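You operate a simulated robot arm through the tools that you are given. There is no shell and no other tool. Be economical: measure what you need, move in short steps, check, and stop when the job is done.

The job below is to be done with a simulated two-armed robot. You get a single attempt, and the scene is never put back.

TASK
Top up press five's gear oil to the green band at Full.
Fine: spill none; park the spout, close the filler lid; the padlock stays on. Where these are worked on the way, their far stop is far enough and under half their travel is too little: filler lid.

It is judged by the outcome, as a careful person would: the job done as asked, and still so three seconds after it is handed in. It fails if anything else is knocked over, pushed out of place, dropped, spilled or broken. A push-on lid holds only when it is set on centred and level and pressed home; a screw cap is set on level and turned clockwise until tight.

THE ROBOT
Two 7-joint arms with fingered hands on one trunk, on a base that drives. Base frame: it is fixed to the floor where the robot stands at the start and does not move with it; the origin is under the middle of the robot, x ahead of it, y to its left, z up. Units: mm, degrees, N and s.
The left shoulder is at the start at [22, 216, 1348], the right one opposite. With the tool pointing down near the work surface each hand reaches from about 100 to 680 mm from the robot's upright axis, wherever it stands, measured 20 degrees to its own side. Places, roughly: filler lid [600, -100, 1100]; gear drain valve [400, -200, 600]; gear oil lever [400, -400, 1200]; oil glass [500, -100, 800]; press five switch [200, -600, 1300]; silver spout [500, -200, 1200]. Payload 3.6 kg a hand.
Tool frame (each hand has its own): the origin (TCP) lies between the finger pads and is the grasp point; the fingertips stand 22 mm ahead of it; z points along the fingers, y is the line along which they close. Largest opening 132 mm; the body of the gripper starts 60 mm behind the TCP. The gripper is a hand of 4 fingers: y runs from the thumb to the fingers, the wrist lies at [0, 0, -203] in the tool frame, and closing takes about 1.5 s.
Orientation is told as [roll, pitch, yaw] about the base's x, y, z axes, in that order, counted from this pose: with the fingers straight down and closing along the base's y, the tool's x points along the base's -x, its y along +y and its z along -z.

THE INTERFACE
- The arms move only by the tool apply_moves. It takes "left_motion", "right_motion" or both (then of equal length, played together; a hand with none holds still); each is a list of rows, each a list of 3 entries, a list of its own where there are three numbers: the shift along the tool's x, y, z in mm, then the turn, a rotation vector about the tool's x, y, z in degrees, then the opening in per cent of the stroke, from 0 (shut) to 100 (fully open). In form: [[[tx, ty, tz], [ax, ay, az], jaw], ...]. A call has 1 to 10 rows; each row shifts and turns the commanded pose from where the row before left it, along the tool's axes as they then stand. A row lasts 0.2 s, in which the tool goes at most 50 mm and 8.6 degrees; a call with a longer step from one row to the next is refused whole, and so is a gripper value outside its range. A pose out of reach is approached as far as the arm can. The call stops where the force on the tool passes 40 N (or 10 N more than at its start, if that is more) or the arm is blocked; 0.2 s more then pass. The fingers move at their own pace (about 108 mm/s each) and stop on an object; they squeeze with about 21 N. The grip force told is the motor's: it shows also when the fingers shut on nothing. Time passes only in rows, and 0.2 s behind the last, so rows that do not move let the fingers close. It gives the time, the measured TCP pose, the force on the tool (base axes), the opening and the grip force at its end, in the units of the frame above (readings bear some noise), with the torque about the TCP (base axes, N m) and any sound that the robot's microphone picked up.
- Cameras (640 x 400 px; columns grow to the right, rows downward): "scene" is now at [150.4, -51, 1289.1]; the picture's right is [-0.57, -0.82, 0.00], its down [-0.09, 0.06, -0.99] and it looks along [0.82, -0.57, -0.10] (base axes); focal length 214 px, centre (320, 200). "left" rides on the left gripper at [-53, -53, -84] in its tool frame; the picture's right is [0.71, -0.71, 0.00], its down [0.53, 0.53, -0.67] and it looks along [0.47, 0.47, 0.74] (tool axes); focal length 247 px, centre (320, 200). "right" rides on the right gripper at [53, -53, -84] in its tool frame; the picture's right is [0.71, 0.71, 0.00], its down [-0.53, 0.53, -0.67] and it looks along [-0.47, 0.47, 0.74] (tool axes); focal length 247 px, centre (320, 200). There is no depth. A picture from a camera that has moved, and an enlarged one, comes with that camera's place and axes in the base frame and with its lens.
- camera(camera): a new picture of that camera. It takes no simulated time.
- lift_body(by): slides the trunk up (or, below 0, down) by that many mm; the arms and the scene camera ride with it, the base frame stays. It gives what a move gives, with no picture.
- steer(legs): drives the robot by 1 to 6 legs, each [ahead, turn to the left] in mm and degrees, along the robot's own axes; the way and the turn of a leg run together, so that a leg with both is an arc; at most 1500 mm and 180 degrees a leg. The arms and the cameras ride along, it lands a little off, and it stops where it bumps. It gives what a move gives.
- grasp_type(shape, hand): the hand has 4 fingers and takes this shape, open, in about a second: jaw (thumb against the fingers, like two jaws); tri (thumb and two fingers); tip (a fingertip pinch); poke (one finger out to press); point (the index stretched); flat (the hand flat); cup (the hand cupped); fist (a fist). The gripper value then closes the fingers along that shape, each until it touches; the sizes above hold for jaw. It gives what a move gives, with no picture.
- head_to(pan, tilt): turns the head with the scene camera to pan (to the left, within 60 degrees either way) and tilt (down, from -29 to 69), counted from straight ahead of the robot. It gives what a move gives.
- close_up(camera, box): a new picture of the part [left, top, right, bottom] of that camera's present view, enlarged. It takes no simulated time.
- hand_in(): hands the job in; it is judged then, once.

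Work in short steps. Places have to be worked out from the pictures, the camera data and where the tool is seen: move nearer, look again, correct. Check each grasp and each placing, and mend what went wrong. You have 120 turns and 92 pictures in all, those below and enlarged ones among them. Open the grippers and draw the arms clear of the work before you hand the job in, unless the task says otherwise; then end with one line.

The tools are called after ">>>" as a command line: name --argument value ..., lists and objects as JSON in quotes. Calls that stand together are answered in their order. apply_moves: Moves the arms, as the interface text tells. Its arguments: {"type":"object","properties":{"left_motion":{"type":"array"},"right_motion":{"type":"array"}},"required":[]} The other tools are called the same way: lift_body (by) slides the trunk up or down; grasp_type (shape, hand) gives the hand a shape; steer (legs) drives the base; head_to (pan, tilt) turns the head that bears the scene camera; camera (camera) takes a picture; close_up (camera, box) takes an enlarged picture of a part of a camera's view; hand_in () hands the job in.

At the start:

```text
time: 0.0
left_position: [419.9, 19.1, 1148.9]
left_orientation: [0.0, -0.1, -1.4]
left_force: [-0.2, 1.0, -0.7]
left_moment: [0.01, 0.0, -0.01]
left_gripper_width: 132.0
left_grasp_force: 0.0
left_shape: jaw
right_position: [343.3, -339.6, 1467.5]
right_orientation: [0.0, 0.0, -1.5]
right_force: [-0.2, -0.6, -0.5]
right_moment: [0.0, 0.02, -0.01]
right_gripper_width: 131.9
right_grasp_force: 0.1
right_shape: jaw
trunk travel left (down, up): [-625.0, 51.0]
robot x, y, heading: [-1.2, -0.0, -0.1]
head pan, tilt: [-34.9, 5.9]
```

scene: 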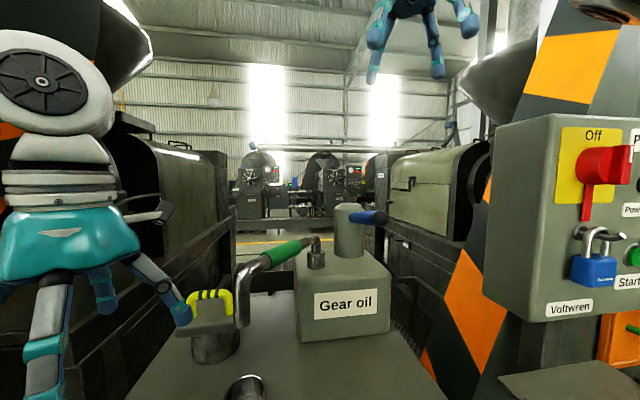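
right: 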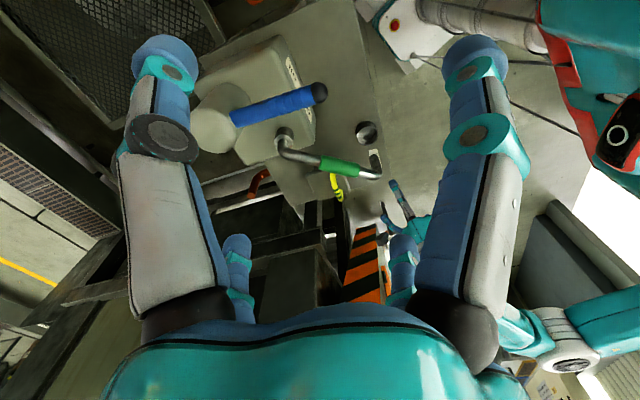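
left: 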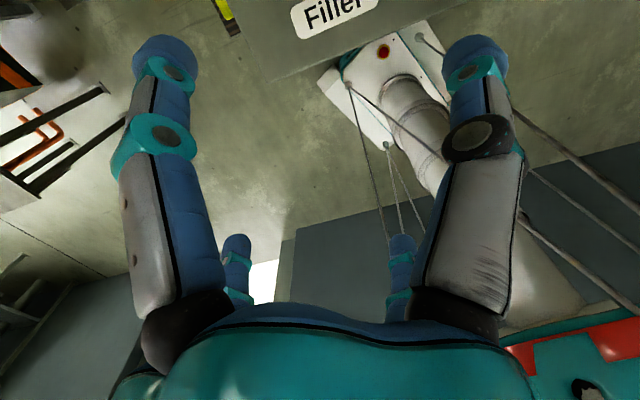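

The scene shows a gear-oil tank with a blue lever, a silver spout with green grip, and a filler with yellow lid. I look lower to see the glass and other parts.

>>> head_to --pan -20 --tilt 45

>>> camera --camera "scene"

>>> close_up --camera "scene" --box '[200, 0, 440, 150]'

```text
time: 1.1
left_position: [418.7, 19.9, 1150.3]
left_orientation: [0.0, -0.1, -1.5]
left_force: [-0.9, 0.3, -0.1]
left_moment: [-0.01, 0.0, 0.03]
left_gripper_width: 131.8
left_grasp_force: 0.1
left_shape: jaw
right_position: [343.0, -339.8, 1467.0]
right_orientation: [0.0, -0.1, -1.5]
right_force: [-0.2, -0.6, 0.5]
right_moment: [0.0, -0.01, 0.0]
right_gripper_width: 132.0
right_grasp_force: 0.1
right_shape: jaw
trunk travel left (down, up): [-625.0, 51.0]
robot x, y, heading: [2.6, 4.1, -0.1]
head pan, tilt: [-20.0, 45.0]
```

```text
88 pictures are left
camera scene: at [151.4, -26.2, 1227.6], right [-0.34, -0.94, 0.0], down [-0.66, 0.24, -0.71], along [0.66, -0.24, -0.71], focal length 214 px, centre (320, 200)
```

scene: 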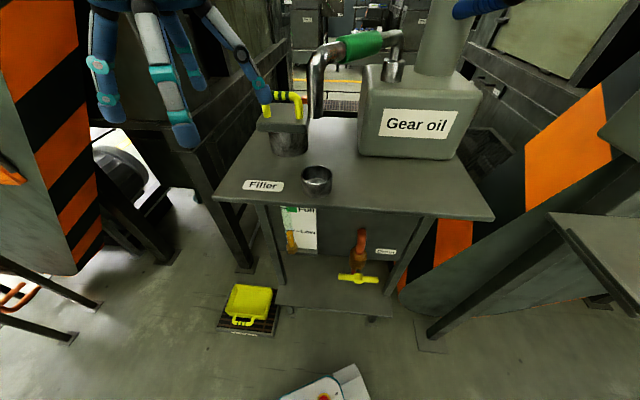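

```text
2.67 times, centred on (320, 75) of scene
camera zoom: at [151.4, -26.2, 1227.6], right [-0.34, -0.94, 0.0], down [-0.66, 0.24, -0.71], along [0.66, -0.24, -0.71], focal length 572 px, centre (320, 533)
```

zoom: 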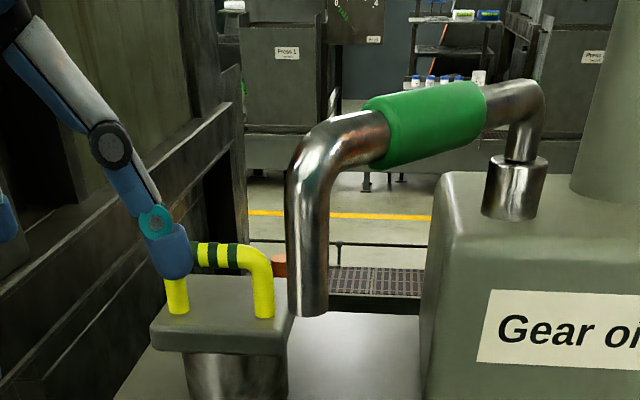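

Now detail of the glass, drain valve, and cup.

>>> close_up --camera "scene" --box '[250, 190, 410, 290]'

>>> close_up --camera "scene" --box '[220, 90, 380, 210]'

>>> head_to --pan -40 --tilt 25

>>> camera --camera "scene"

```text
4.00 times, centred on (330, 240) of scene
camera zoom: at [151.4, -26.2, 1227.6], right [-0.34, -0.94, 0.0], down [-0.66, 0.24, -0.71], along [0.66, -0.24, -0.71], focal length 858 px, centre (280, 40)
```

zoom: 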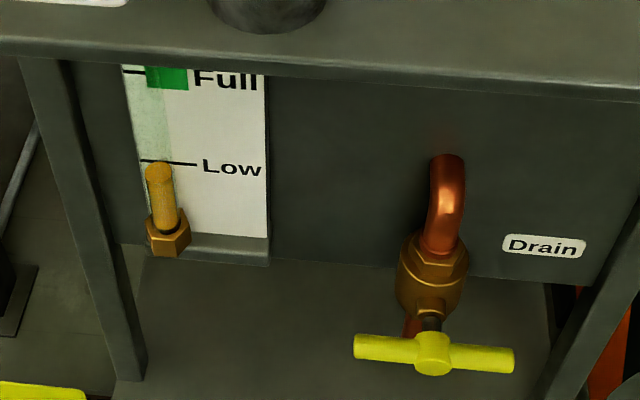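

```text
3.33 times, centred on (300, 150) of scene
camera zoom: at [151.4, -26.2, 1227.6], right [-0.34, -0.94, 0.0], down [-0.66, 0.24, -0.71], along [0.66, -0.24, -0.71], focal length 715 px, centre (387, 367)
```

zoom: 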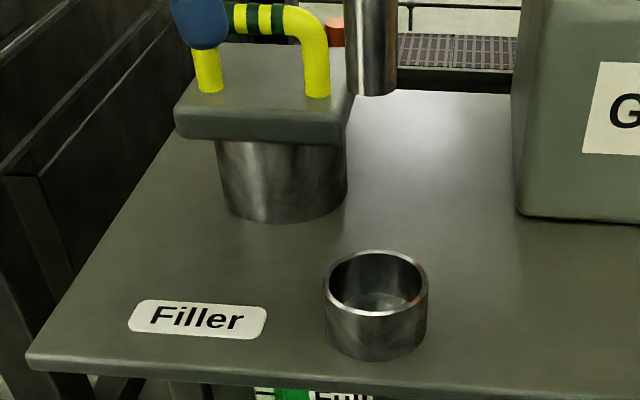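

```text
time: 1.9
left_position: [417.9, 19.1, 1149.2]
left_orientation: [0.0, 0.0, -1.5]
left_force: [1.3, -0.2, 0.0]
left_moment: [-0.02, -0.02, 0.01]
left_gripper_width: 131.9
left_grasp_force: 0.2
left_shape: jaw
right_position: [342.7, -339.5, 1468.0]
right_orientation: [0.0, 0.0, -1.5]
right_force: [0.0, -0.3, 0.6]
right_moment: [-0.03, -0.01, -0.01]
right_gripper_width: 131.7
right_grasp_force: 0.1
right_shape: jaw
trunk travel left (down, up): [-625.0, 51.0]
robot x, y, heading: [-1.2, 1.6, -0.1]
head pan, tilt: [-40.0, 25.0]
```

```text
84 pictures are left
camera scene: at [145.6, -57.4, 1258.1], right [-0.64, -0.77, 0.0], down [-0.33, 0.27, -0.91], along [0.69, -0.58, -0.42], focal length 214 px, centre (320, 200)
```

scene: 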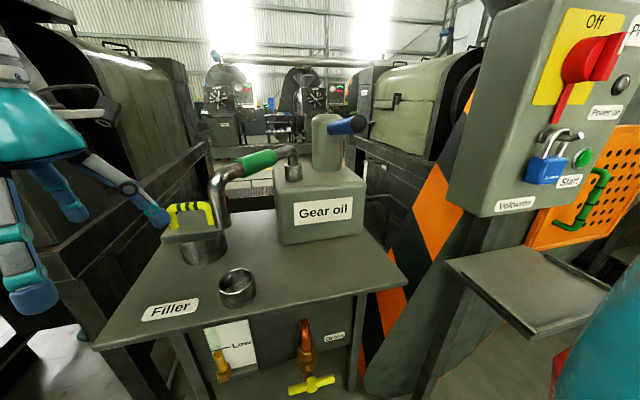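

The spout's tip appears to hang above the drip cup at about (410,-115), its pivot about (498,-284), filler lid about (535,-97). I zoom in on the lid hinge and the lever.

>>> close_up --camera "scene" --box '[150, 140, 270, 215]'

>>> close_up --camera "scene" --box '[220, 90, 400, 210]'

>>> close_up --camera "right" --box '[180, 60, 420, 210]'

```text
5.33 times, centred on (210, 178) of scene
camera zoom: at [145.6, -57.4, 1258.1], right [-0.64, -0.77, 0.0], down [-0.33, 0.27, -0.91], along [0.69, -0.58, -0.42], focal length 1144 px, centre (907, 320)
```

zoom: 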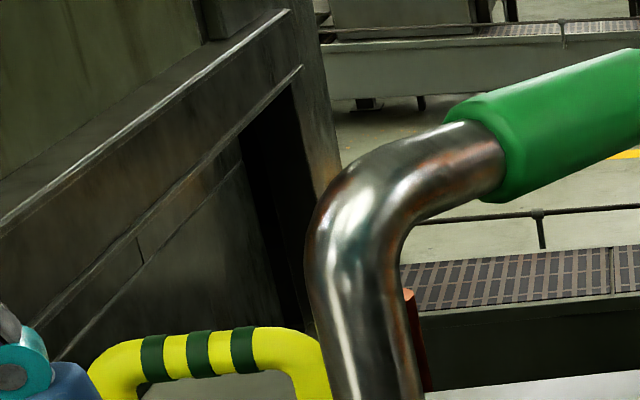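

```text
3.33 times, centred on (310, 150) of scene
camera zoom: at [145.6, -57.4, 1258.1], right [-0.64, -0.77, 0.0], down [-0.33, 0.27, -0.91], along [0.69, -0.58, -0.42], focal length 715 px, centre (353, 367)
```

zoom: 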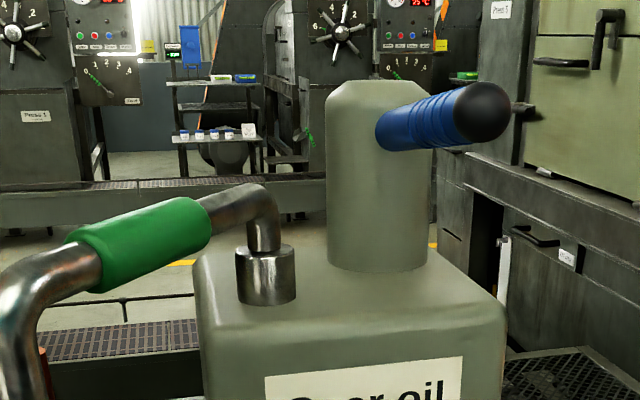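

```text
2.67 times, centred on (300, 135) of right
camera zoom: at [289.1, -391.7, 1550.2], right [-0.69, 0.73, 0.0], down [0.54, 0.51, 0.67], along [0.48, 0.46, -0.74], focal length 659 px, centre (373, 373)
```

zoom: 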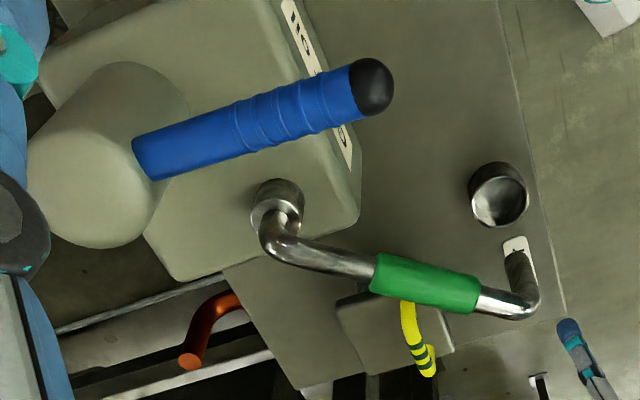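

Pivot about (502,-285), lever from (488,-374,1200) to (366,-319,1228). I move the left hand aside while yawing it about -85° so it can later grip the lid's handle bar.

>>> apply_moves --left_motion '[[[0, 25, -15], [0, 0, 8.5], 100], [[0, 25, -15], [0, 0, 8.5], 100], [[0, 25, -15], [0, 0, 8.5], 100], [[0, 0, -15], [0, 0, 8.5], 100], [[0, 0, -15], [0, 0, 8.5], 100], [[0, 0, -15], [0, 0, 8.5], 100], [[0, 0, 0], [0, 0, 8.5], 100], [[0, 0, 0], [0, 0, 8.5], 100], [[0, 0, 0], [0, 0, 8.5], 100], [[0, 0, 0], [0, 0, 8.5], 100]]'

>>> head_to --pan -25 --tilt 25

>>> close_up --camera "scene" --box '[180, 80, 420, 230]'

>>> camera --camera "left"

```text
time: 4.1
left_position: [432.4, 93.0, 1239.3]
left_orientation: [0.0, 0.0, -86.6]
left_force: [-0.2, -0.5, 0.1]
left_moment: [-0.04, 0.02, 0.0]
left_gripper_width: 131.7
left_grasp_force: 0.0
left_shape: jaw
right_position: [342.9, -339.5, 1467.1]
right_orientation: [0.0, -0.1, -1.4]
right_force: [0.1, -0.3, 0.3]
right_moment: [0.01, 0.0, -0.01]
right_gripper_width: 131.8
right_grasp_force: 0.1
right_shape: jaw
trunk travel left (down, up): [-625.0, 51.0]
robot x, y, heading: [-1.8, 2.1, 0.3]
head pan, tilt: [-40.0, 25.0]
```

```text
time: 4.8
left_position: [432.3, 92.5, 1238.6]
left_orientation: [0.1, 0.1, -86.4]
left_force: [0.6, -0.2, -0.4]
left_moment: [-0.01, 0.01, 0.01]
left_gripper_width: 131.7
left_grasp_force: 0.1
left_shape: jaw
right_position: [343.1, -340.2, 1465.7]
right_orientation: [0.0, -0.1, -1.6]
right_force: [0.1, -0.6, 0.6]
right_moment: [-0.02, -0.01, 0.02]
right_gripper_width: 132.1
right_grasp_force: 0.1
right_shape: jaw
trunk travel left (down, up): [-625.0, 51.0]
robot x, y, heading: [-0.1, 0.7, -0.2]
head pan, tilt: [-25.0, 25.0]
```

```text
2.67 times, centred on (300, 155) of scene
camera zoom: at [158.4, -37.3, 1258.1], right [-0.42, -0.91, 0.0], down [-0.38, 0.18, -0.91], along [0.82, -0.38, -0.42], focal length 572 px, centre (373, 320)
```

zoom: 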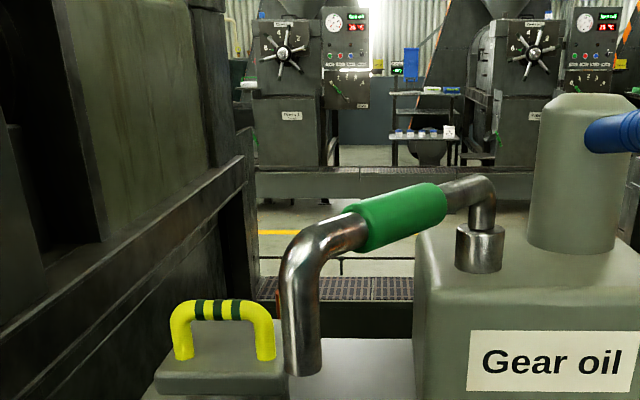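

```text
79 pictures are left
camera left: at [380.8, 36.9, 1323.4], right [-0.75, 0.66, 0.0], down [0.49, 0.56, 0.67], along [0.44, 0.5, -0.74], focal length 247 px, centre (320, 200)
```

left: 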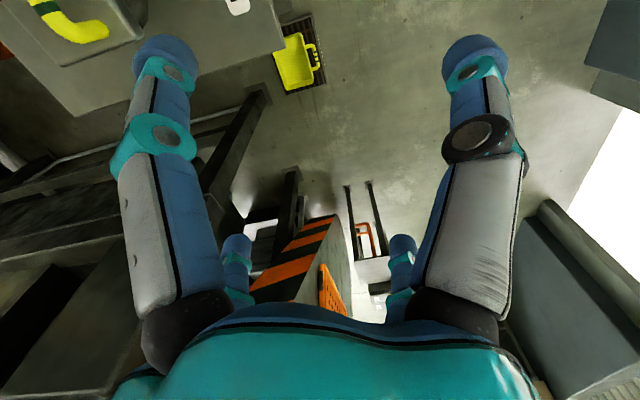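

I move the right hand above for a top view of the lid to find its hinge.

>>> apply_moves --right_motion '[[[-28, 35, 20], [0, 0, 0], 100], [[-28, 35, 20], [0, 0, 0], 100], [[-28, 35, 20], [0, 0, 0], 100], [[-28, 35, 20], [0, 0, 0], 100], [[-28, 35, 20], [0, 0, 0], 100]]'

>>> camera --camera "right"

>>> close_up --camera "right" --box '[200, 0, 440, 150]'

```text
time: 6.0
left_position: [433.9, 94.5, 1239.2]
left_orientation: [-0.1, -0.1, -86.5]
left_force: [0.1, 0.0, -0.1]
left_moment: [0.0, 0.02, -0.02]
left_gripper_width: 131.7
left_grasp_force: 0.2
left_shape: jaw
right_position: [488.3, -170.2, 1366.3]
right_orientation: [0.0, 0.2, -1.6]
right_force: [-0.2, -0.8, 0.4]
right_moment: [-0.02, 0.01, -0.04]
right_gripper_width: 131.9
right_grasp_force: 0.1
right_shape: jaw
trunk travel left (down, up): [-625.0, 51.0]
robot x, y, heading: [0.3, -0.3, -0.1]
head pan, tilt: [-25.0, 25.0]
```

```text
78 pictures are left
camera right: at [433.9, -221.2, 1449.4], right [-0.69, 0.73, 0.0], down [0.54, 0.51, 0.67], along [0.48, 0.46, -0.74], focal length 247 px, centre (320, 200)
```

right: 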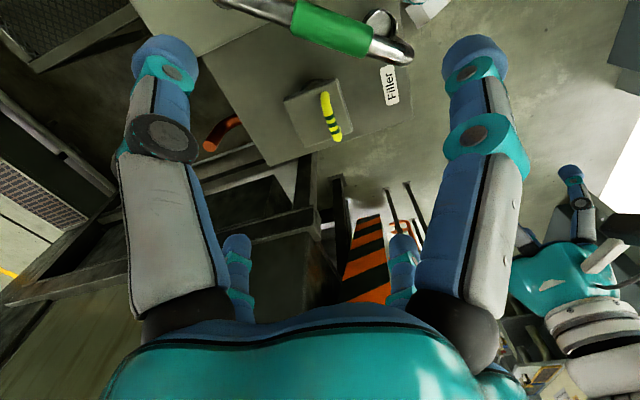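

```text
2.67 times, centred on (320, 75) of right
camera zoom: at [433.9, -221.2, 1449.4], right [-0.69, 0.73, 0.0], down [0.54, 0.51, 0.67], along [0.48, 0.46, -0.74], focal length 659 px, centre (320, 533)
```

zoom: 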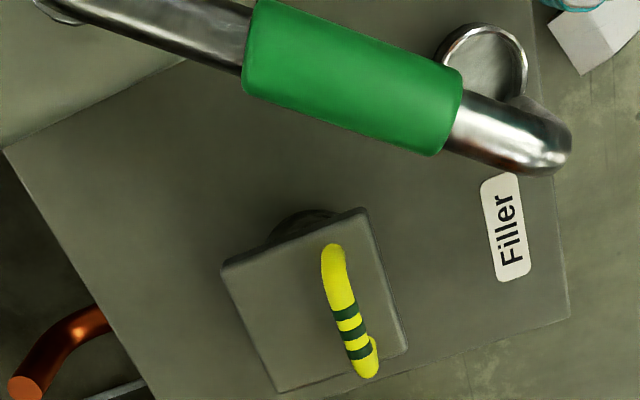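

The lid is a ~90 mm square, yawed about -26°, centre ≈(558,-104), handle bar ≈(539,-95,1085) nearer the front edge, so hinged at the far edge probably. I withdraw the right hand and bring the left over the handle with matching yaw.

>>> apply_moves --left_motion '[[[0, 0, 0], [0, 0, 7.2], 100], [[0, 0, 0], [0, 0, 7.2], 100], [[0, 0, 0], [0, 0, 7.2], 100], [[0, 0, 0], [0, 0, 7.2], 60], [[-25, 35, 10], [0, 0, 0], 60], [[-25, 35, 10], [0, 0, 0], 60], [[-25, 35, 10], [0, 0, 0], 60], [[-25, 35, 10], [0, 0, 0], 60], [[-26, 36, 10], [0, 0, 0], 60], [[0, 0, 0], [0, 0, 0], 60]]' --right_motion '[[[28, -40, -15], [0, 0, 0], 100], [[28, -40, -15], [0, 0, 0], 100], [[28, -40, -15], [0, 0, 0], 100], [[28, -40, -15], [0, 0, 0], 100], [[28, -30, -15], [0, 0, 0], 100], [[0, 0, 0], [0, 0, 0], 100], [[0, 0, 0], [0, 0, 0], 100], [[0, 0, 0], [0, 0, 0], 100], [[0, 0, 0], [0, 0, 0], 100], [[0, 0, 0], [0, 0, 0], 100]]'

>>> camera --camera "left"

>>> close_up --camera "scene" --box '[120, 40, 440, 240]'

```text
refused: row 1 steps farther than a row can; nothing moved
```

```text
76 pictures are left
camera left: at [382.1, 38.4, 1322.9], right [-0.75, 0.66, 0.0], down [0.49, 0.56, 0.67], along [0.44, 0.5, -0.75], focal length 247 px, centre (320, 200)
```

left: 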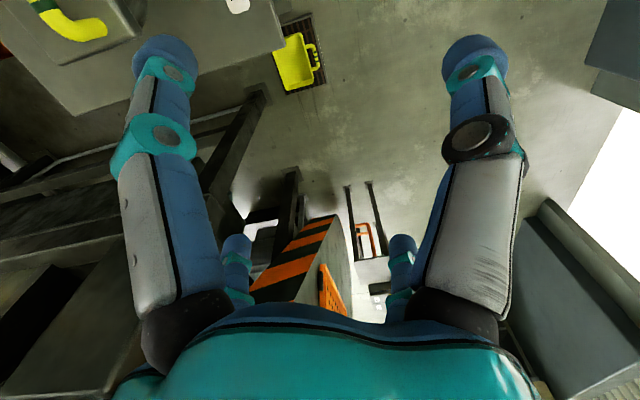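

```text
2.00 times, centred on (280, 140) of scene
camera zoom: at [159.6, -35.9, 1258.0], right [-0.42, -0.91, 0.0], down [-0.38, 0.18, -0.91], along [0.82, -0.38, -0.42], focal length 429 px, centre (400, 320)
```

zoom: 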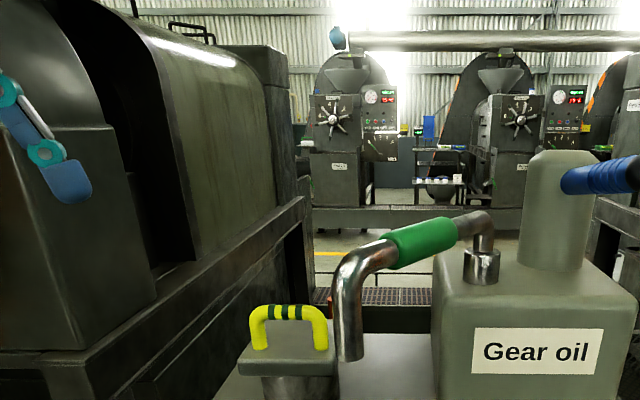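

The step was slightly too long; repeat with shorter right-hand steps.

>>> apply_moves --left_motion '[[[0, 0, 0], [0, 0, 7.2], 100], [[0, 0, 0], [0, 0, 7.2], 100], [[0, 0, 0], [0, 0, 7.2], 100], [[0, 0, 0], [0, 0, 7.2], 60], [[-25, 35, 10], [0, 0, 0], 60], [[-25, 35, 10], [0, 0, 0], 60], [[-25, 35, 10], [0, 0, 0], 60], [[-25, 35, 10], [0, 0, 0], 60], [[-26, 36, 10], [0, 0, 0], 60], [[0, 0, 0], [0, 0, 0], 60]]' --right_motion '[[[25, -35, -15], [0, 0, 0], 100], [[25, -35, -15], [0, 0, 0], 100], [[25, -35, -15], [0, 0, 0], 100], [[25, -35, -15], [0, 0, 0], 100], [[25, -30, -15], [0, 0, 0], 100], [[0, 0, 0], [0, 0, 0], 100], [[0, 0, 0], [0, 0, 0], 100], [[0, 0, 0], [0, 0, 0], 100], [[0, 0, 0], [0, 0, 0], 100], [[0, 0, 0], [0, 0, 0], 100]]'

>>> camera --camera "left"

>>> close_up --camera "scene" --box '[120, 40, 440, 240]'

```text
time: 8.2
left_position: [574.7, -9.9, 1201.1]
left_orientation: [0.8, -1.1, -106.9]
left_force: [0.6, -0.3, 0.1]
left_moment: [0.0, 0.01, 0.0]
left_gripper_width: 79.5
left_grasp_force: 0.2
left_shape: jaw
left hand out of reach, approached as far as the arm can: row 9
right_position: [358.9, -338.2, 1443.3]
right_orientation: [0.1, 0.0, -1.5]
right_force: [0.2, -0.5, 0.3]
right_moment: [0.01, 0.02, -0.02]
right_gripper_width: 132.0
right_grasp_force: 0.0
right_shape: jaw
trunk travel left (down, up): [-625.0, 51.0]
robot x, y, heading: [4.2, 1.5, 0.3]
head pan, tilt: [-25.0, 25.0]
stopped in row 10 (left hand): the arm was blocked; the commanded pose is now the measured one
```

```text
74 pictures are left
camera left: at [507.3, -42.9, 1286.5], right [-0.47, 0.88, -0.03], down [0.65, 0.37, 0.67], along [0.6, 0.3, -0.75], focal length 247 px, centre (320, 200)
```

left: 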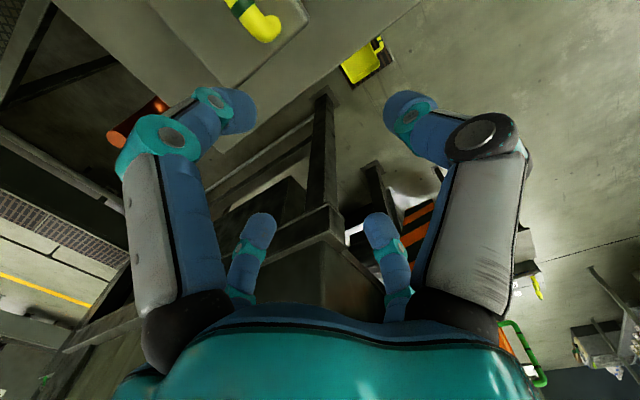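

```text
2.00 times, centred on (280, 140) of scene
camera zoom: at [158.9, -37.8, 1258.0], right [-0.42, -0.91, 0.0], down [-0.38, 0.18, -0.91], along [0.82, -0.38, -0.42], focal length 429 px, centre (400, 320)
```

zoom: 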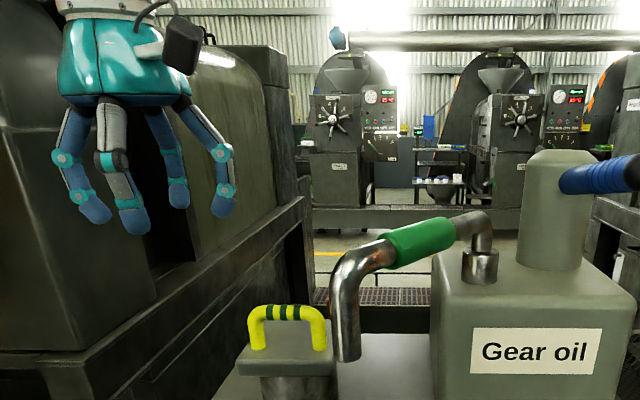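

The arm runs out of reach at that yaw because the machine is skewed -26° to the robot. I retract the arms, then square the robot to it (back up, turn right 26°, forward).

>>> apply_moves --left_motion '[[[6, -32, -12], [0, 0, 0], 60], [[6, -32, -12], [0, 0, 0], 60], [[6, -32, -12], [0, 0, 0], 60], [[6, -32, -12], [0, 0, 0], 60], [[6, -32, -12], [0, 0, 0], 60], [[6, -32, -12], [0, 0, 0], 60], [[6, -32, -12], [0, 0, 0], 60], [[0, 0, 0], [0, 0, -8], 60], [[0, 0, 0], [0, 0, -8], 60]]' --right_motion '[[[15, 5, 0], [0, 0, 0], 100], [[15, 5, 0], [0, 0, 0], 100], [[15, 5, 0], [0, 0, 0], 100], [[15, 5, 0], [0, 0, 0], 100], [[15, 5, 0], [0, 0, 0], 100], [[15, 5, 0], [0, 0, 0], 100], [[10, 5, 0], [0, 0, 0], 100], [[0, 0, 0], [0, 0, 0], 100], [[0, 0, 0], [0, 0, 0], 100]]'

>>> steer --legs '[[-100, 0], [0, -26], [100, 0]]'

>>> head_to --pan 10 --tilt 30

>>> camera --camera "scene"

```text
time: 10.2
left_position: [370.6, 95.9, 1281.3]
left_orientation: [0.6, -1.3, -91.2]
left_force: [-0.5, -0.5, 0.0]
left_moment: [0.03, 0.02, -0.01]
left_gripper_width: 79.5
left_grasp_force: 0.1
left_shape: jaw
right_position: [258.9, -301.4, 1443.5]
right_orientation: [0.0, 0.0, -1.5]
right_force: [0.5, -0.3, -0.5]
right_moment: [0.02, 0.01, -0.01]
right_gripper_width: 131.8
right_grasp_force: 0.0
right_shape: jaw
trunk travel left (down, up): [-625.0, 51.0]
robot x, y, heading: [1.5, 2.3, -0.1]
head pan, tilt: [-25.0, 25.0]
```

```text
time: 13.5
left_position: [362.7, -127.6, 1281.5]
left_orientation: [0.6, -1.2, -118.0]
left_force: [-0.8, 0.4, 0.5]
left_moment: [0.04, -0.01, -0.04]
left_gripper_width: 79.7
left_grasp_force: 0.0
left_shape: jaw
right_position: [84.7, -429.7, 1442.5]
right_orientation: [0.1, 0.0, -28.1]
right_force: [0.7, 0.4, 0.3]
right_moment: [0.02, 0.04, 0.0]
right_gripper_width: 132.1
right_grasp_force: 0.0
right_shape: jaw
trunk travel left (down, up): [-625.0, 51.0]
robot x, y, heading: [-6.0, -29.8, -26.7]
head pan, tilt: [-25.0, 25.0]
```

```text
time: 14.5
left_position: [362.9, -124.9, 1282.3]
left_orientation: [0.6, -1.4, -118.1]
left_force: [0.4, -0.8, -0.4]
left_moment: [-0.01, -0.03, 0.0]
left_gripper_width: 79.4
left_grasp_force: 0.1
left_shape: jaw
right_position: [85.4, -427.6, 1444.2]
right_orientation: [0.0, 0.0, -28.1]
right_force: [0.2, -0.4, -0.4]
right_moment: [0.0, 0.0, -0.01]
right_gripper_width: 131.8
right_grasp_force: 0.1
right_shape: jaw
trunk travel left (down, up): [-625.0, 51.0]
robot x, y, heading: [-4.7, -33.5, -26.6]
head pan, tilt: [10.0, 30.0]
```

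```text
72 pictures are left
camera scene: at [147.5, -91.7, 1250.1], right [-0.29, -0.96, 0.0], down [-0.48, 0.14, -0.87], along [0.83, -0.25, -0.5], focal length 214 px, centre (320, 200)
```

scene: 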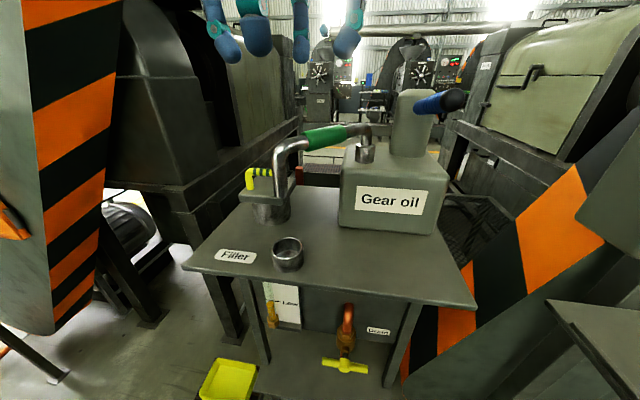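

Robot is now square to the table. I move the left hand at this height over the handle and look.

>>> apply_moves --left_motion '[[[22, 28, 0], [0, 0, -0.5], 60], [[22, 28, 0], [0, 0, -0.5], 60], [[22, 28, 0], [0, 0, -0.5], 60], [[22, 28, 0], [0, 0, -0.5], 60], [[21, 29, 5], [0, 0, 0], 60], [[0, 0, 20], [0, 0, 0], 60], [[0, 0, 20], [0, 0, 0], 60]]'

>>> camera --camera "left"

>>> close_up --camera "scene" --box '[160, 60, 400, 210]'

```text
time: 16.1
left_position: [539.3, -93.6, 1236.7]
left_orientation: [0.6, -1.3, -116.1]
left_force: [-0.7, 0.1, 0.5]
left_moment: [-0.03, 0.01, 0.01]
left_gripper_width: 79.4
left_grasp_force: 0.0
left_shape: jaw
right_position: [85.4, -427.7, 1444.4]
right_orientation: [0.0, 0.0, -28.1]
right_force: [-0.2, 0.3, 0.3]
right_moment: [0.01, -0.01, 0.02]
right_gripper_width: 131.8
right_grasp_force: 0.0
right_shape: jaw
trunk travel left (down, up): [-625.0, 51.0]
robot x, y, heading: [-5.3, -32.9, -26.3]
head pan, tilt: [10.0, 30.0]
```

```text
71 pictures are left
camera left: at [466.0, -115.3, 1321.8], right [-0.32, 0.95, -0.02], down [0.7, 0.26, 0.66], along [0.63, 0.2, -0.75], focal length 247 px, centre (320, 200)
```

left: 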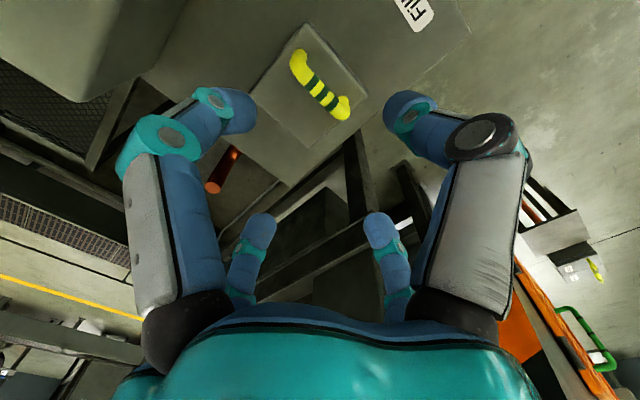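

```text
2.67 times, centred on (280, 135) of scene
camera zoom: at [147.7, -91.4, 1250.1], right [-0.28, -0.96, 0.0], down [-0.48, 0.14, -0.87], along [0.83, -0.25, -0.5], focal length 572 px, centre (427, 373)
```

zoom: 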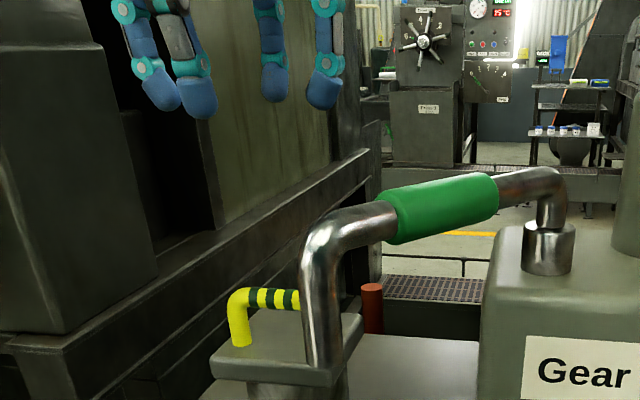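

Handle projects exactly at the grasp point. I descend 135 mm.

>>> apply_moves --left_motion '[[[0, 0, 30], [0, 0, 0], 60], [[0, 0, 30], [0, 0, 0], 60], [[0, 0, 30], [0, 0, 0], 60], [[0, 0, 25], [0, 0, 0], 60], [[0, 0, 20], [0, 0, 0], 60]]'

>>> camera --camera "left"

>>> close_up --camera "scene" --box '[160, 90, 400, 240]'

```text
time: 17.3
left_position: [537.4, -97.1, 1100.1]
left_orientation: [0.6, -1.4, -116.1]
left_force: [0.0, -0.6, 0.7]
left_moment: [0.04, -0.02, 0.01]
left_gripper_width: 79.4
left_grasp_force: 0.1
left_shape: jaw
right_position: [84.4, -427.8, 1444.2]
right_orientation: [0.0, 0.0, -28.2]
right_force: [0.8, -0.2, -0.9]
right_moment: [0.01, -0.01, 0.01]
right_gripper_width: 131.9
right_grasp_force: 0.1
right_shape: jaw
trunk travel left (down, up): [-625.0, 51.0]
robot x, y, heading: [-3.9, -30.9, -26.7]
head pan, tilt: [10.0, 30.0]
```

```text
69 pictures are left
camera left: at [465.3, -118.9, 1185.1], right [-0.32, 0.95, -0.02], down [0.7, 0.26, 0.66], along [0.63, 0.2, -0.75], focal length 247 px, centre (320, 200)
```

left: 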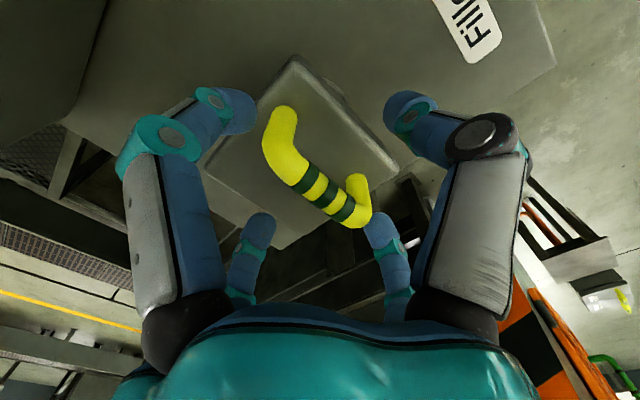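

```text
2.67 times, centred on (280, 165) of scene
camera zoom: at [147.5, -91.4, 1250.1], right [-0.28, -0.96, 0.0], down [-0.48, 0.14, -0.87], along [0.83, -0.25, -0.5], focal length 572 px, centre (427, 293)
```

zoom: 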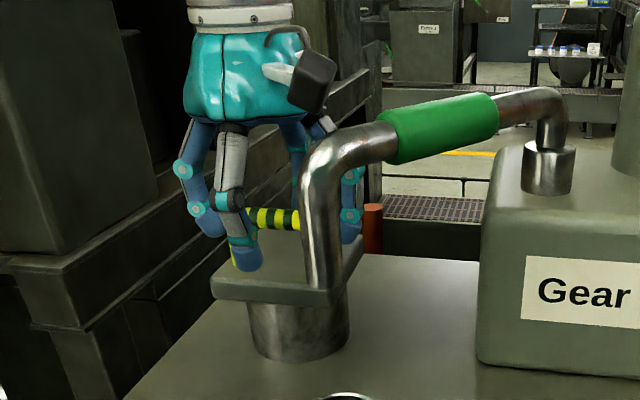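

Bar is ~15 mm below the TCP. Descend 13 mm and close.

>>> apply_moves --left_motion '[[[0, 0, 13], [0, 0, 0], 60], [[0, 0, 0], [0, 0, 0], 0], [[0, 0, 0], [0, 0, 0], 0], [[0, 0, 0], [0, 0, 0], 0], [[0, 0, 0], [0, 0, 0], 0], [[0, 0, 0], [0, 0, 0], 0]]'

>>> camera --camera "left"

```text
time: 18.7
left_position: [539.2, -97.7, 1087.3]
left_orientation: [0.5, -1.3, -116.0]
left_force: [1.0, -1.3, -1.3]
left_moment: [0.0, -0.06, 0.01]
left_gripper_width: 12.1
left_grasp_force: 20.8
left_shape: jaw
right_position: [84.2, -427.7, 1444.7]
right_orientation: [0.0, 0.0, -28.0]
right_force: [0.5, 0.3, -0.3]
right_moment: [0.03, 0.0, 0.01]
right_gripper_width: 132.0
right_grasp_force: 0.1
right_shape: jaw
trunk travel left (down, up): [-625.0, 51.0]
robot x, y, heading: [-3.9, -29.5, -26.8]
head pan, tilt: [10.0, 30.0]
```

```text
67 pictures are left
camera left: at [466.1, -119.6, 1172.2], right [-0.33, 0.95, -0.02], down [0.7, 0.26, 0.66], along [0.63, 0.2, -0.75], focal length 247 px, centre (320, 200)
```

left: 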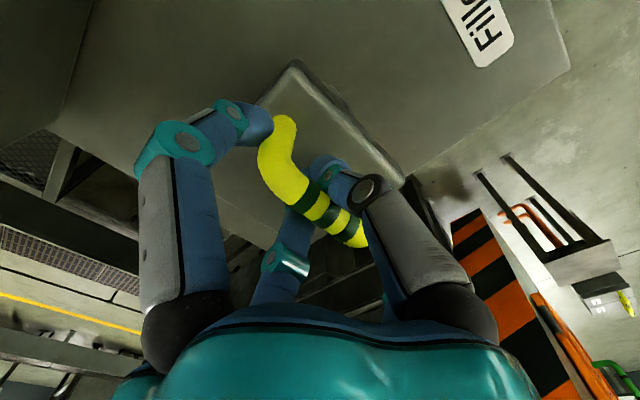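

Handle gripped (12 mm). Gently lift 10 mm to learn how the lid moves.

>>> apply_moves --left_motion '[[[0, 0, -5], [0, 0, 0], 0], [[0, 0, -5], [0, 0, 0], 0], [[0, 0, 0], [0, 0, 0], 0]]'

>>> close_up --camera "scene" --box '[200, 140, 360, 240]'

>>> camera --camera "left"

```text
time: 19.5
left_position: [541.3, -98.6, 1095.9]
left_orientation: [0.4, -1.3, -116.0]
left_force: [17.1, -13.1, -19.4]
left_moment: [0.0, 0.03, -0.01]
left_gripper_width: 11.9
left_grasp_force: 21.0
left_shape: jaw
right_position: [90.0, -429.7, 1443.5]
right_orientation: [0.0, 0.2, -28.2]
right_force: [0.8, -0.3, -0.4]
right_moment: [0.01, 0.0, -0.01]
right_gripper_width: 131.9
right_grasp_force: 0.1
right_shape: jaw
trunk travel left (down, up): [-625.0, 51.0]
robot x, y, heading: [-5.4, -30.0, -26.6]
head pan, tilt: [10.0, 30.0]
```

```text
4.00 times, centred on (280, 190) of scene
camera zoom: at [152.3, -93.8, 1249.2], right [-0.29, -0.96, 0.0], down [-0.48, 0.14, -0.86], along [0.83, -0.25, -0.5], focal length 858 px, centre (480, 240)
```

zoom: 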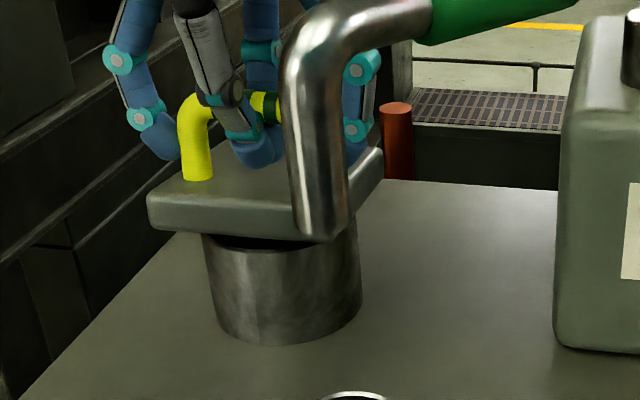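

```text
65 pictures are left
camera left: at [469.5, -121.0, 1181.0], right [-0.33, 0.95, -0.02], down [0.71, 0.26, 0.66], along [0.63, 0.2, -0.75], focal length 247 px, centre (320, 200)
```

left: 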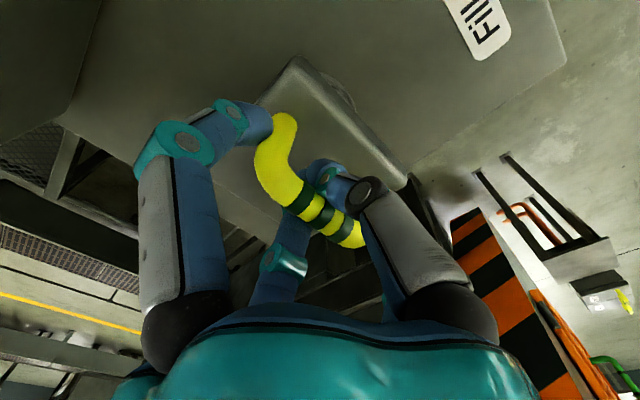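

The front edge lifts, so the hinge is at the far edge. I follow the arc (radius ≈74 mm), letting the bar roll in the grip.

>>> apply_moves --left_motion '[[[0, 7, -2], [0, 0, 0], 0], [[0, 6, -4], [0, 0, 0], 0], [[0, 8, -6.5], [0, 0, 0], 0], [[0, 9, -5.3], [0, 0, 0], 0], [[0, 0, 0], [0, 0, 0], 0]]'

>>> close_up --camera "scene" --box '[200, 120, 360, 220]'

```text
time: 20.7
left_position: [566.0, -110.8, 1114.8]
left_orientation: [0.6, -1.4, -116.0]
left_force: [3.5, -4.9, -13.5]
left_moment: [0.02, 0.12, -0.11]
left_gripper_width: 10.9
left_grasp_force: 21.2
left_shape: jaw
right_position: [86.6, -429.5, 1443.9]
right_orientation: [0.0, 0.1, -28.1]
right_force: [0.2, 0.1, -0.1]
right_moment: [0.0, 0.0, -0.02]
right_gripper_width: 131.8
right_grasp_force: 0.2
right_shape: jaw
trunk travel left (down, up): [-625.0, 51.0]
robot x, y, heading: [-4.3, -30.6, -26.7]
head pan, tilt: [10.0, 30.0]
```

```text
4.00 times, centred on (280, 170) of scene
camera zoom: at [149.5, -92.4, 1249.7], right [-0.28, -0.96, 0.0], down [-0.48, 0.14, -0.86], along [0.83, -0.25, -0.5], focal length 858 px, centre (480, 320)
```

zoom: 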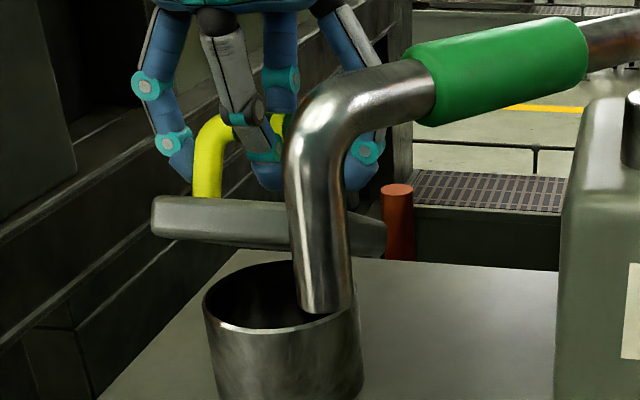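

Lid opens with low force (~30° now). Continue along the arc.

>>> apply_moves --left_motion '[[[0, 9.5, -4.5], [0, 0, 0], 0], [[0, 10, -3], [0, 0, 0], 0], [[0, 10, -1.3], [0, 0, 0], 0], [[0, 10, 0], [0, 0, 0], 0], [[0, 0, 0], [0, 0, 0], 0]]'

>>> close_up --camera "scene" --box '[200, 110, 360, 210]'

```text
time: 21.9
left_position: [599.5, -125.6, 1123.7]
left_orientation: [0.4, -1.3, -116.1]
left_force: [-2.5, -3.7, -21.9]
left_moment: [0.02, 0.08, -0.03]
left_gripper_width: 7.0
left_grasp_force: 20.8
left_shape: jaw
right_position: [87.6, -428.6, 1443.0]
right_orientation: [0.0, 0.1, -28.1]
right_force: [0.0, 0.7, -0.4]
right_moment: [-0.06, -0.01, -0.04]
right_gripper_width: 131.8
right_grasp_force: 0.1
right_shape: jaw
trunk travel left (down, up): [-625.0, 51.0]
robot x, y, heading: [-2.1, -32.9, -26.6]
head pan, tilt: [10.0, 30.0]
```

```text
4.00 times, centred on (280, 160) of scene
camera zoom: at [149.4, -92.4, 1249.7], right [-0.28, -0.96, 0.0], down [-0.48, 0.14, -0.86], along [0.83, -0.25, -0.5], focal length 858 px, centre (480, 360)
```

zoom: 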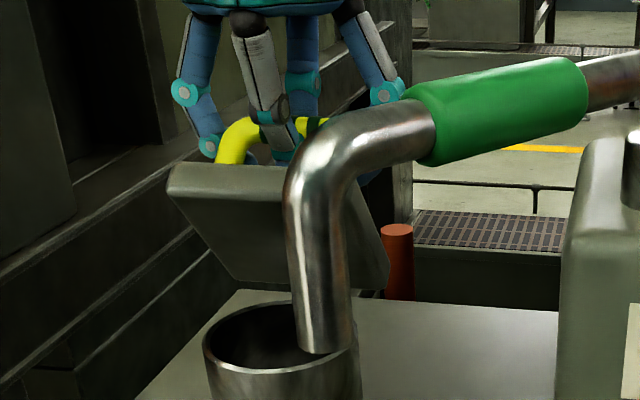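

Grip is slipping toward the tips (7 mm), lid ~60°. Continue forward with a downward correction.

>>> apply_moves --left_motion '[[[0, 8, 5], [0, 0, 0], 0], [[0, 10, 2], [0, 0, 0], 0], [[0, 10, 3], [0, 0, 0], 0], [[0, 0, 0], [0, 0, 0], 0]]'

>>> close_up --camera "scene" --box '[200, 110, 360, 210]'

```text
time: 22.9
left_position: [625.8, -137.3, 1116.3]
left_orientation: [0.6, -1.4, -116.0]
left_force: [-0.9, -1.2, -2.7]
left_moment: [0.04, -0.01, 0.1]
left_gripper_width: 5.3
left_grasp_force: 20.9
left_shape: jaw
right_position: [86.2, -427.6, 1444.2]
right_orientation: [0.0, 0.0, -28.2]
right_force: [0.3, -0.5, -0.1]
right_moment: [0.0, 0.0, -0.04]
right_gripper_width: 131.9
right_grasp_force: 0.1
right_shape: jaw
trunk travel left (down, up): [-625.0, 51.0]
robot x, y, heading: [-7.4, -29.4, -26.4]
head pan, tilt: [10.0, 30.0]
```

```text
4.00 times, centred on (280, 160) of scene
camera zoom: at [147.6, -91.6, 1250.2], right [-0.28, -0.96, 0.0], down [-0.48, 0.14, -0.87], along [0.83, -0.25, -0.5], focal length 858 px, centre (480, 360)
```

zoom: 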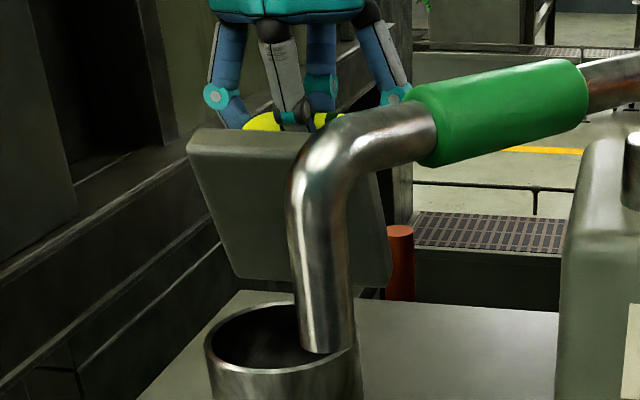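

About 80° open. Continue past vertical toward the stop.

>>> apply_moves --left_motion '[[[0, 9, 4], [0, 0, 0], 0], [[0, 9, 5], [0, 0, 0], 0], [[0, 8, 6], [0, 0, 0], 0], [[0, 7, 6], [0, 0, 0], 0], [[0, 0, 0], [0, 0, 0], 0]]'

>>> close_up --camera "scene" --box '[200, 110, 360, 210]'

```text
time: 24.1
left_position: [645.3, -150.6, 1098.0]
left_orientation: [0.6, -1.3, -116.1]
left_force: [0.7, 0.5, -0.5]
left_moment: [0.02, 0.02, -0.01]
left_gripper_width: 2.6
left_grasp_force: 20.7
left_shape: jaw
left hand out of reach, approached as far as the arm can: row 4
right_position: [83.4, -428.1, 1444.0]
right_orientation: [0.1, 0.0, -28.0]
right_force: [0.1, -0.5, 0.2]
right_moment: [0.0, 0.03, -0.05]
right_gripper_width: 132.0
right_grasp_force: 0.0
right_shape: jaw
trunk travel left (down, up): [-625.0, 51.0]
robot x, y, heading: [-5.0, -34.0, -26.5]
head pan, tilt: [10.0, 30.0]
```

```text
4.00 times, centred on (280, 160) of scene
camera zoom: at [147.3, -91.8, 1250.1], right [-0.28, -0.96, 0.0], down [-0.48, 0.14, -0.87], along [0.83, -0.25, -0.5], focal length 858 px, centre (480, 360)
```

zoom: 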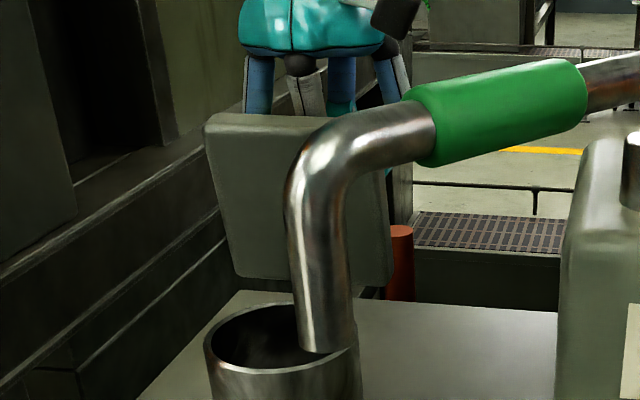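

Grip has shut on nothing; lid is near vertical. Check with left camera.

>>> camera --camera "left"

```text
60 pictures are left
camera left: at [572.7, -172.9, 1181.9], right [-0.32, 0.95, -0.02], down [0.7, 0.26, 0.66], along [0.63, 0.2, -0.75], focal length 247 px, centre (320, 200)
```

left: 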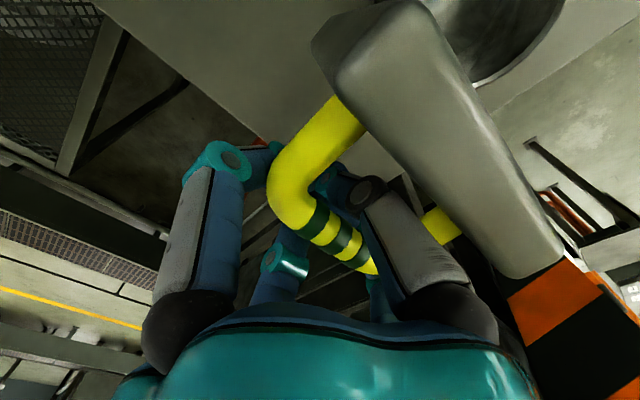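

The bar sits loosely between thumb and fingers. I open a little and withdraw upward, then check that the lid stays open.

>>> apply_moves --left_motion '[[[0, 0, 0], [0, 0, 0], 20], [[0, 3, 0], [0, 0, 0], 20], [[0, 0, -20], [0, 0, 0], 20], [[0, 0, -30], [0, 0, 0], 20], [[0, 0, -40], [0, 0, 0], 20]]'

>>> camera --camera "left"

>>> close_up --camera "scene" --box '[160, 60, 400, 210]'

```text
time: 25.3
left_position: [647.2, -150.0, 1192.0]
left_orientation: [0.6, -1.3, -116.1]
left_force: [-0.9, 0.0, -0.4]
left_moment: [-0.03, 0.02, -0.01]
left_gripper_width: 26.5
left_grasp_force: 0.1
left_shape: jaw
right_position: [83.5, -427.7, 1444.0]
right_orientation: [0.1, 0.1, -28.1]
right_force: [0.6, 0.4, 0.3]
right_moment: [0.0, -0.03, 0.01]
right_gripper_width: 132.0
right_grasp_force: 0.1
right_shape: jaw
trunk travel left (down, up): [-625.0, 51.0]
robot x, y, heading: [-2.8, -33.7, -26.5]
head pan, tilt: [10.0, 30.0]
```

```text
59 pictures are left
camera left: at [575.0, -171.6, 1275.2], right [-0.32, 0.95, -0.02], down [0.7, 0.26, 0.66], along [0.63, 0.2, -0.75], focal length 247 px, centre (320, 200)
```

left: 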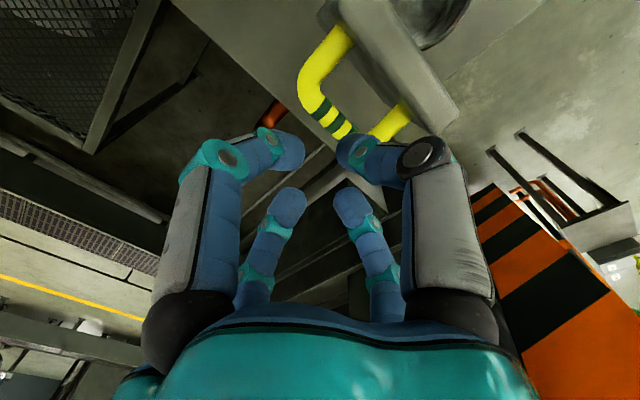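

```text
2.67 times, centred on (280, 135) of scene
camera zoom: at [146.7, -91.7, 1250.3], right [-0.28, -0.96, 0.0], down [-0.48, 0.14, -0.87], along [0.83, -0.25, -0.5], focal length 572 px, centre (427, 373)
```

zoom: 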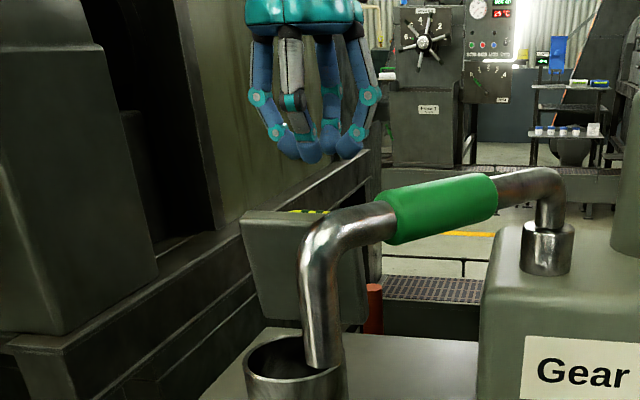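

Lid stays at about vertical. I retract to the near side, close the fingers, lower and push its inner face to the far stop.

>>> apply_moves --left_motion '[[[0, -45, 0], [0, 0, 0], 0], [[0, -40, 0], [0, 0, 0], 0], [[0, -10, 10], [0, 0, 0], 0], [[0, 0, 30], [0, 0, 0], 0], [[0, 0, 30], [0, 0, 0], 0], [[0, 0, 0], [0, 0, 0], 0]]'

>>> camera --camera "left"

>>> close_up --camera "scene" --box '[160, 60, 400, 210]'

```text
time: 26.7
left_position: [564.2, -110.8, 1116.3]
left_orientation: [0.6, -1.3, -116.0]
left_force: [-0.7, -0.2, -0.6]
left_moment: [0.04, 0.02, 0.0]
left_gripper_width: 0.0
left_grasp_force: 21.0
left_shape: jaw
right_position: [83.8, -427.8, 1443.8]
right_orientation: [0.1, 0.1, -28.1]
right_force: [-0.7, 0.3, 0.5]
right_moment: [0.02, -0.01, 0.03]
right_gripper_width: 131.9
right_grasp_force: 0.1
right_shape: jaw
trunk travel left (down, up): [-625.0, 51.0]
robot x, y, heading: [-10.6, -30.7, -26.4]
head pan, tilt: [10.0, 30.0]
```

```text
57 pictures are left
camera left: at [491.3, -132.3, 1201.5], right [-0.33, 0.95, -0.02], down [0.7, 0.26, 0.66], along [0.63, 0.2, -0.75], focal length 247 px, centre (320, 200)
```

left: 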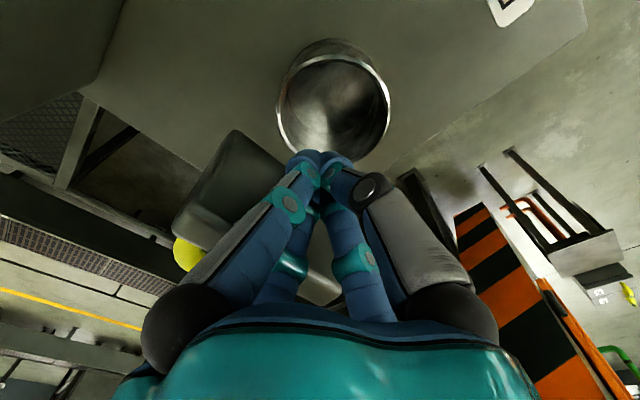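

```text
2.67 times, centred on (280, 135) of scene
camera zoom: at [147.2, -91.6, 1250.2], right [-0.28, -0.96, 0.0], down [-0.48, 0.14, -0.87], along [0.83, -0.25, -0.5], focal length 572 px, centre (427, 373)
```

zoom: 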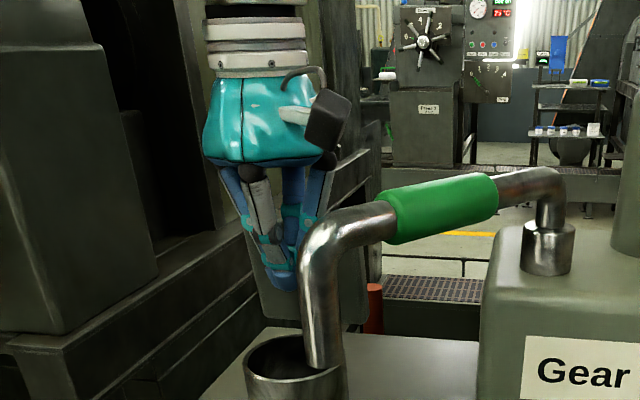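

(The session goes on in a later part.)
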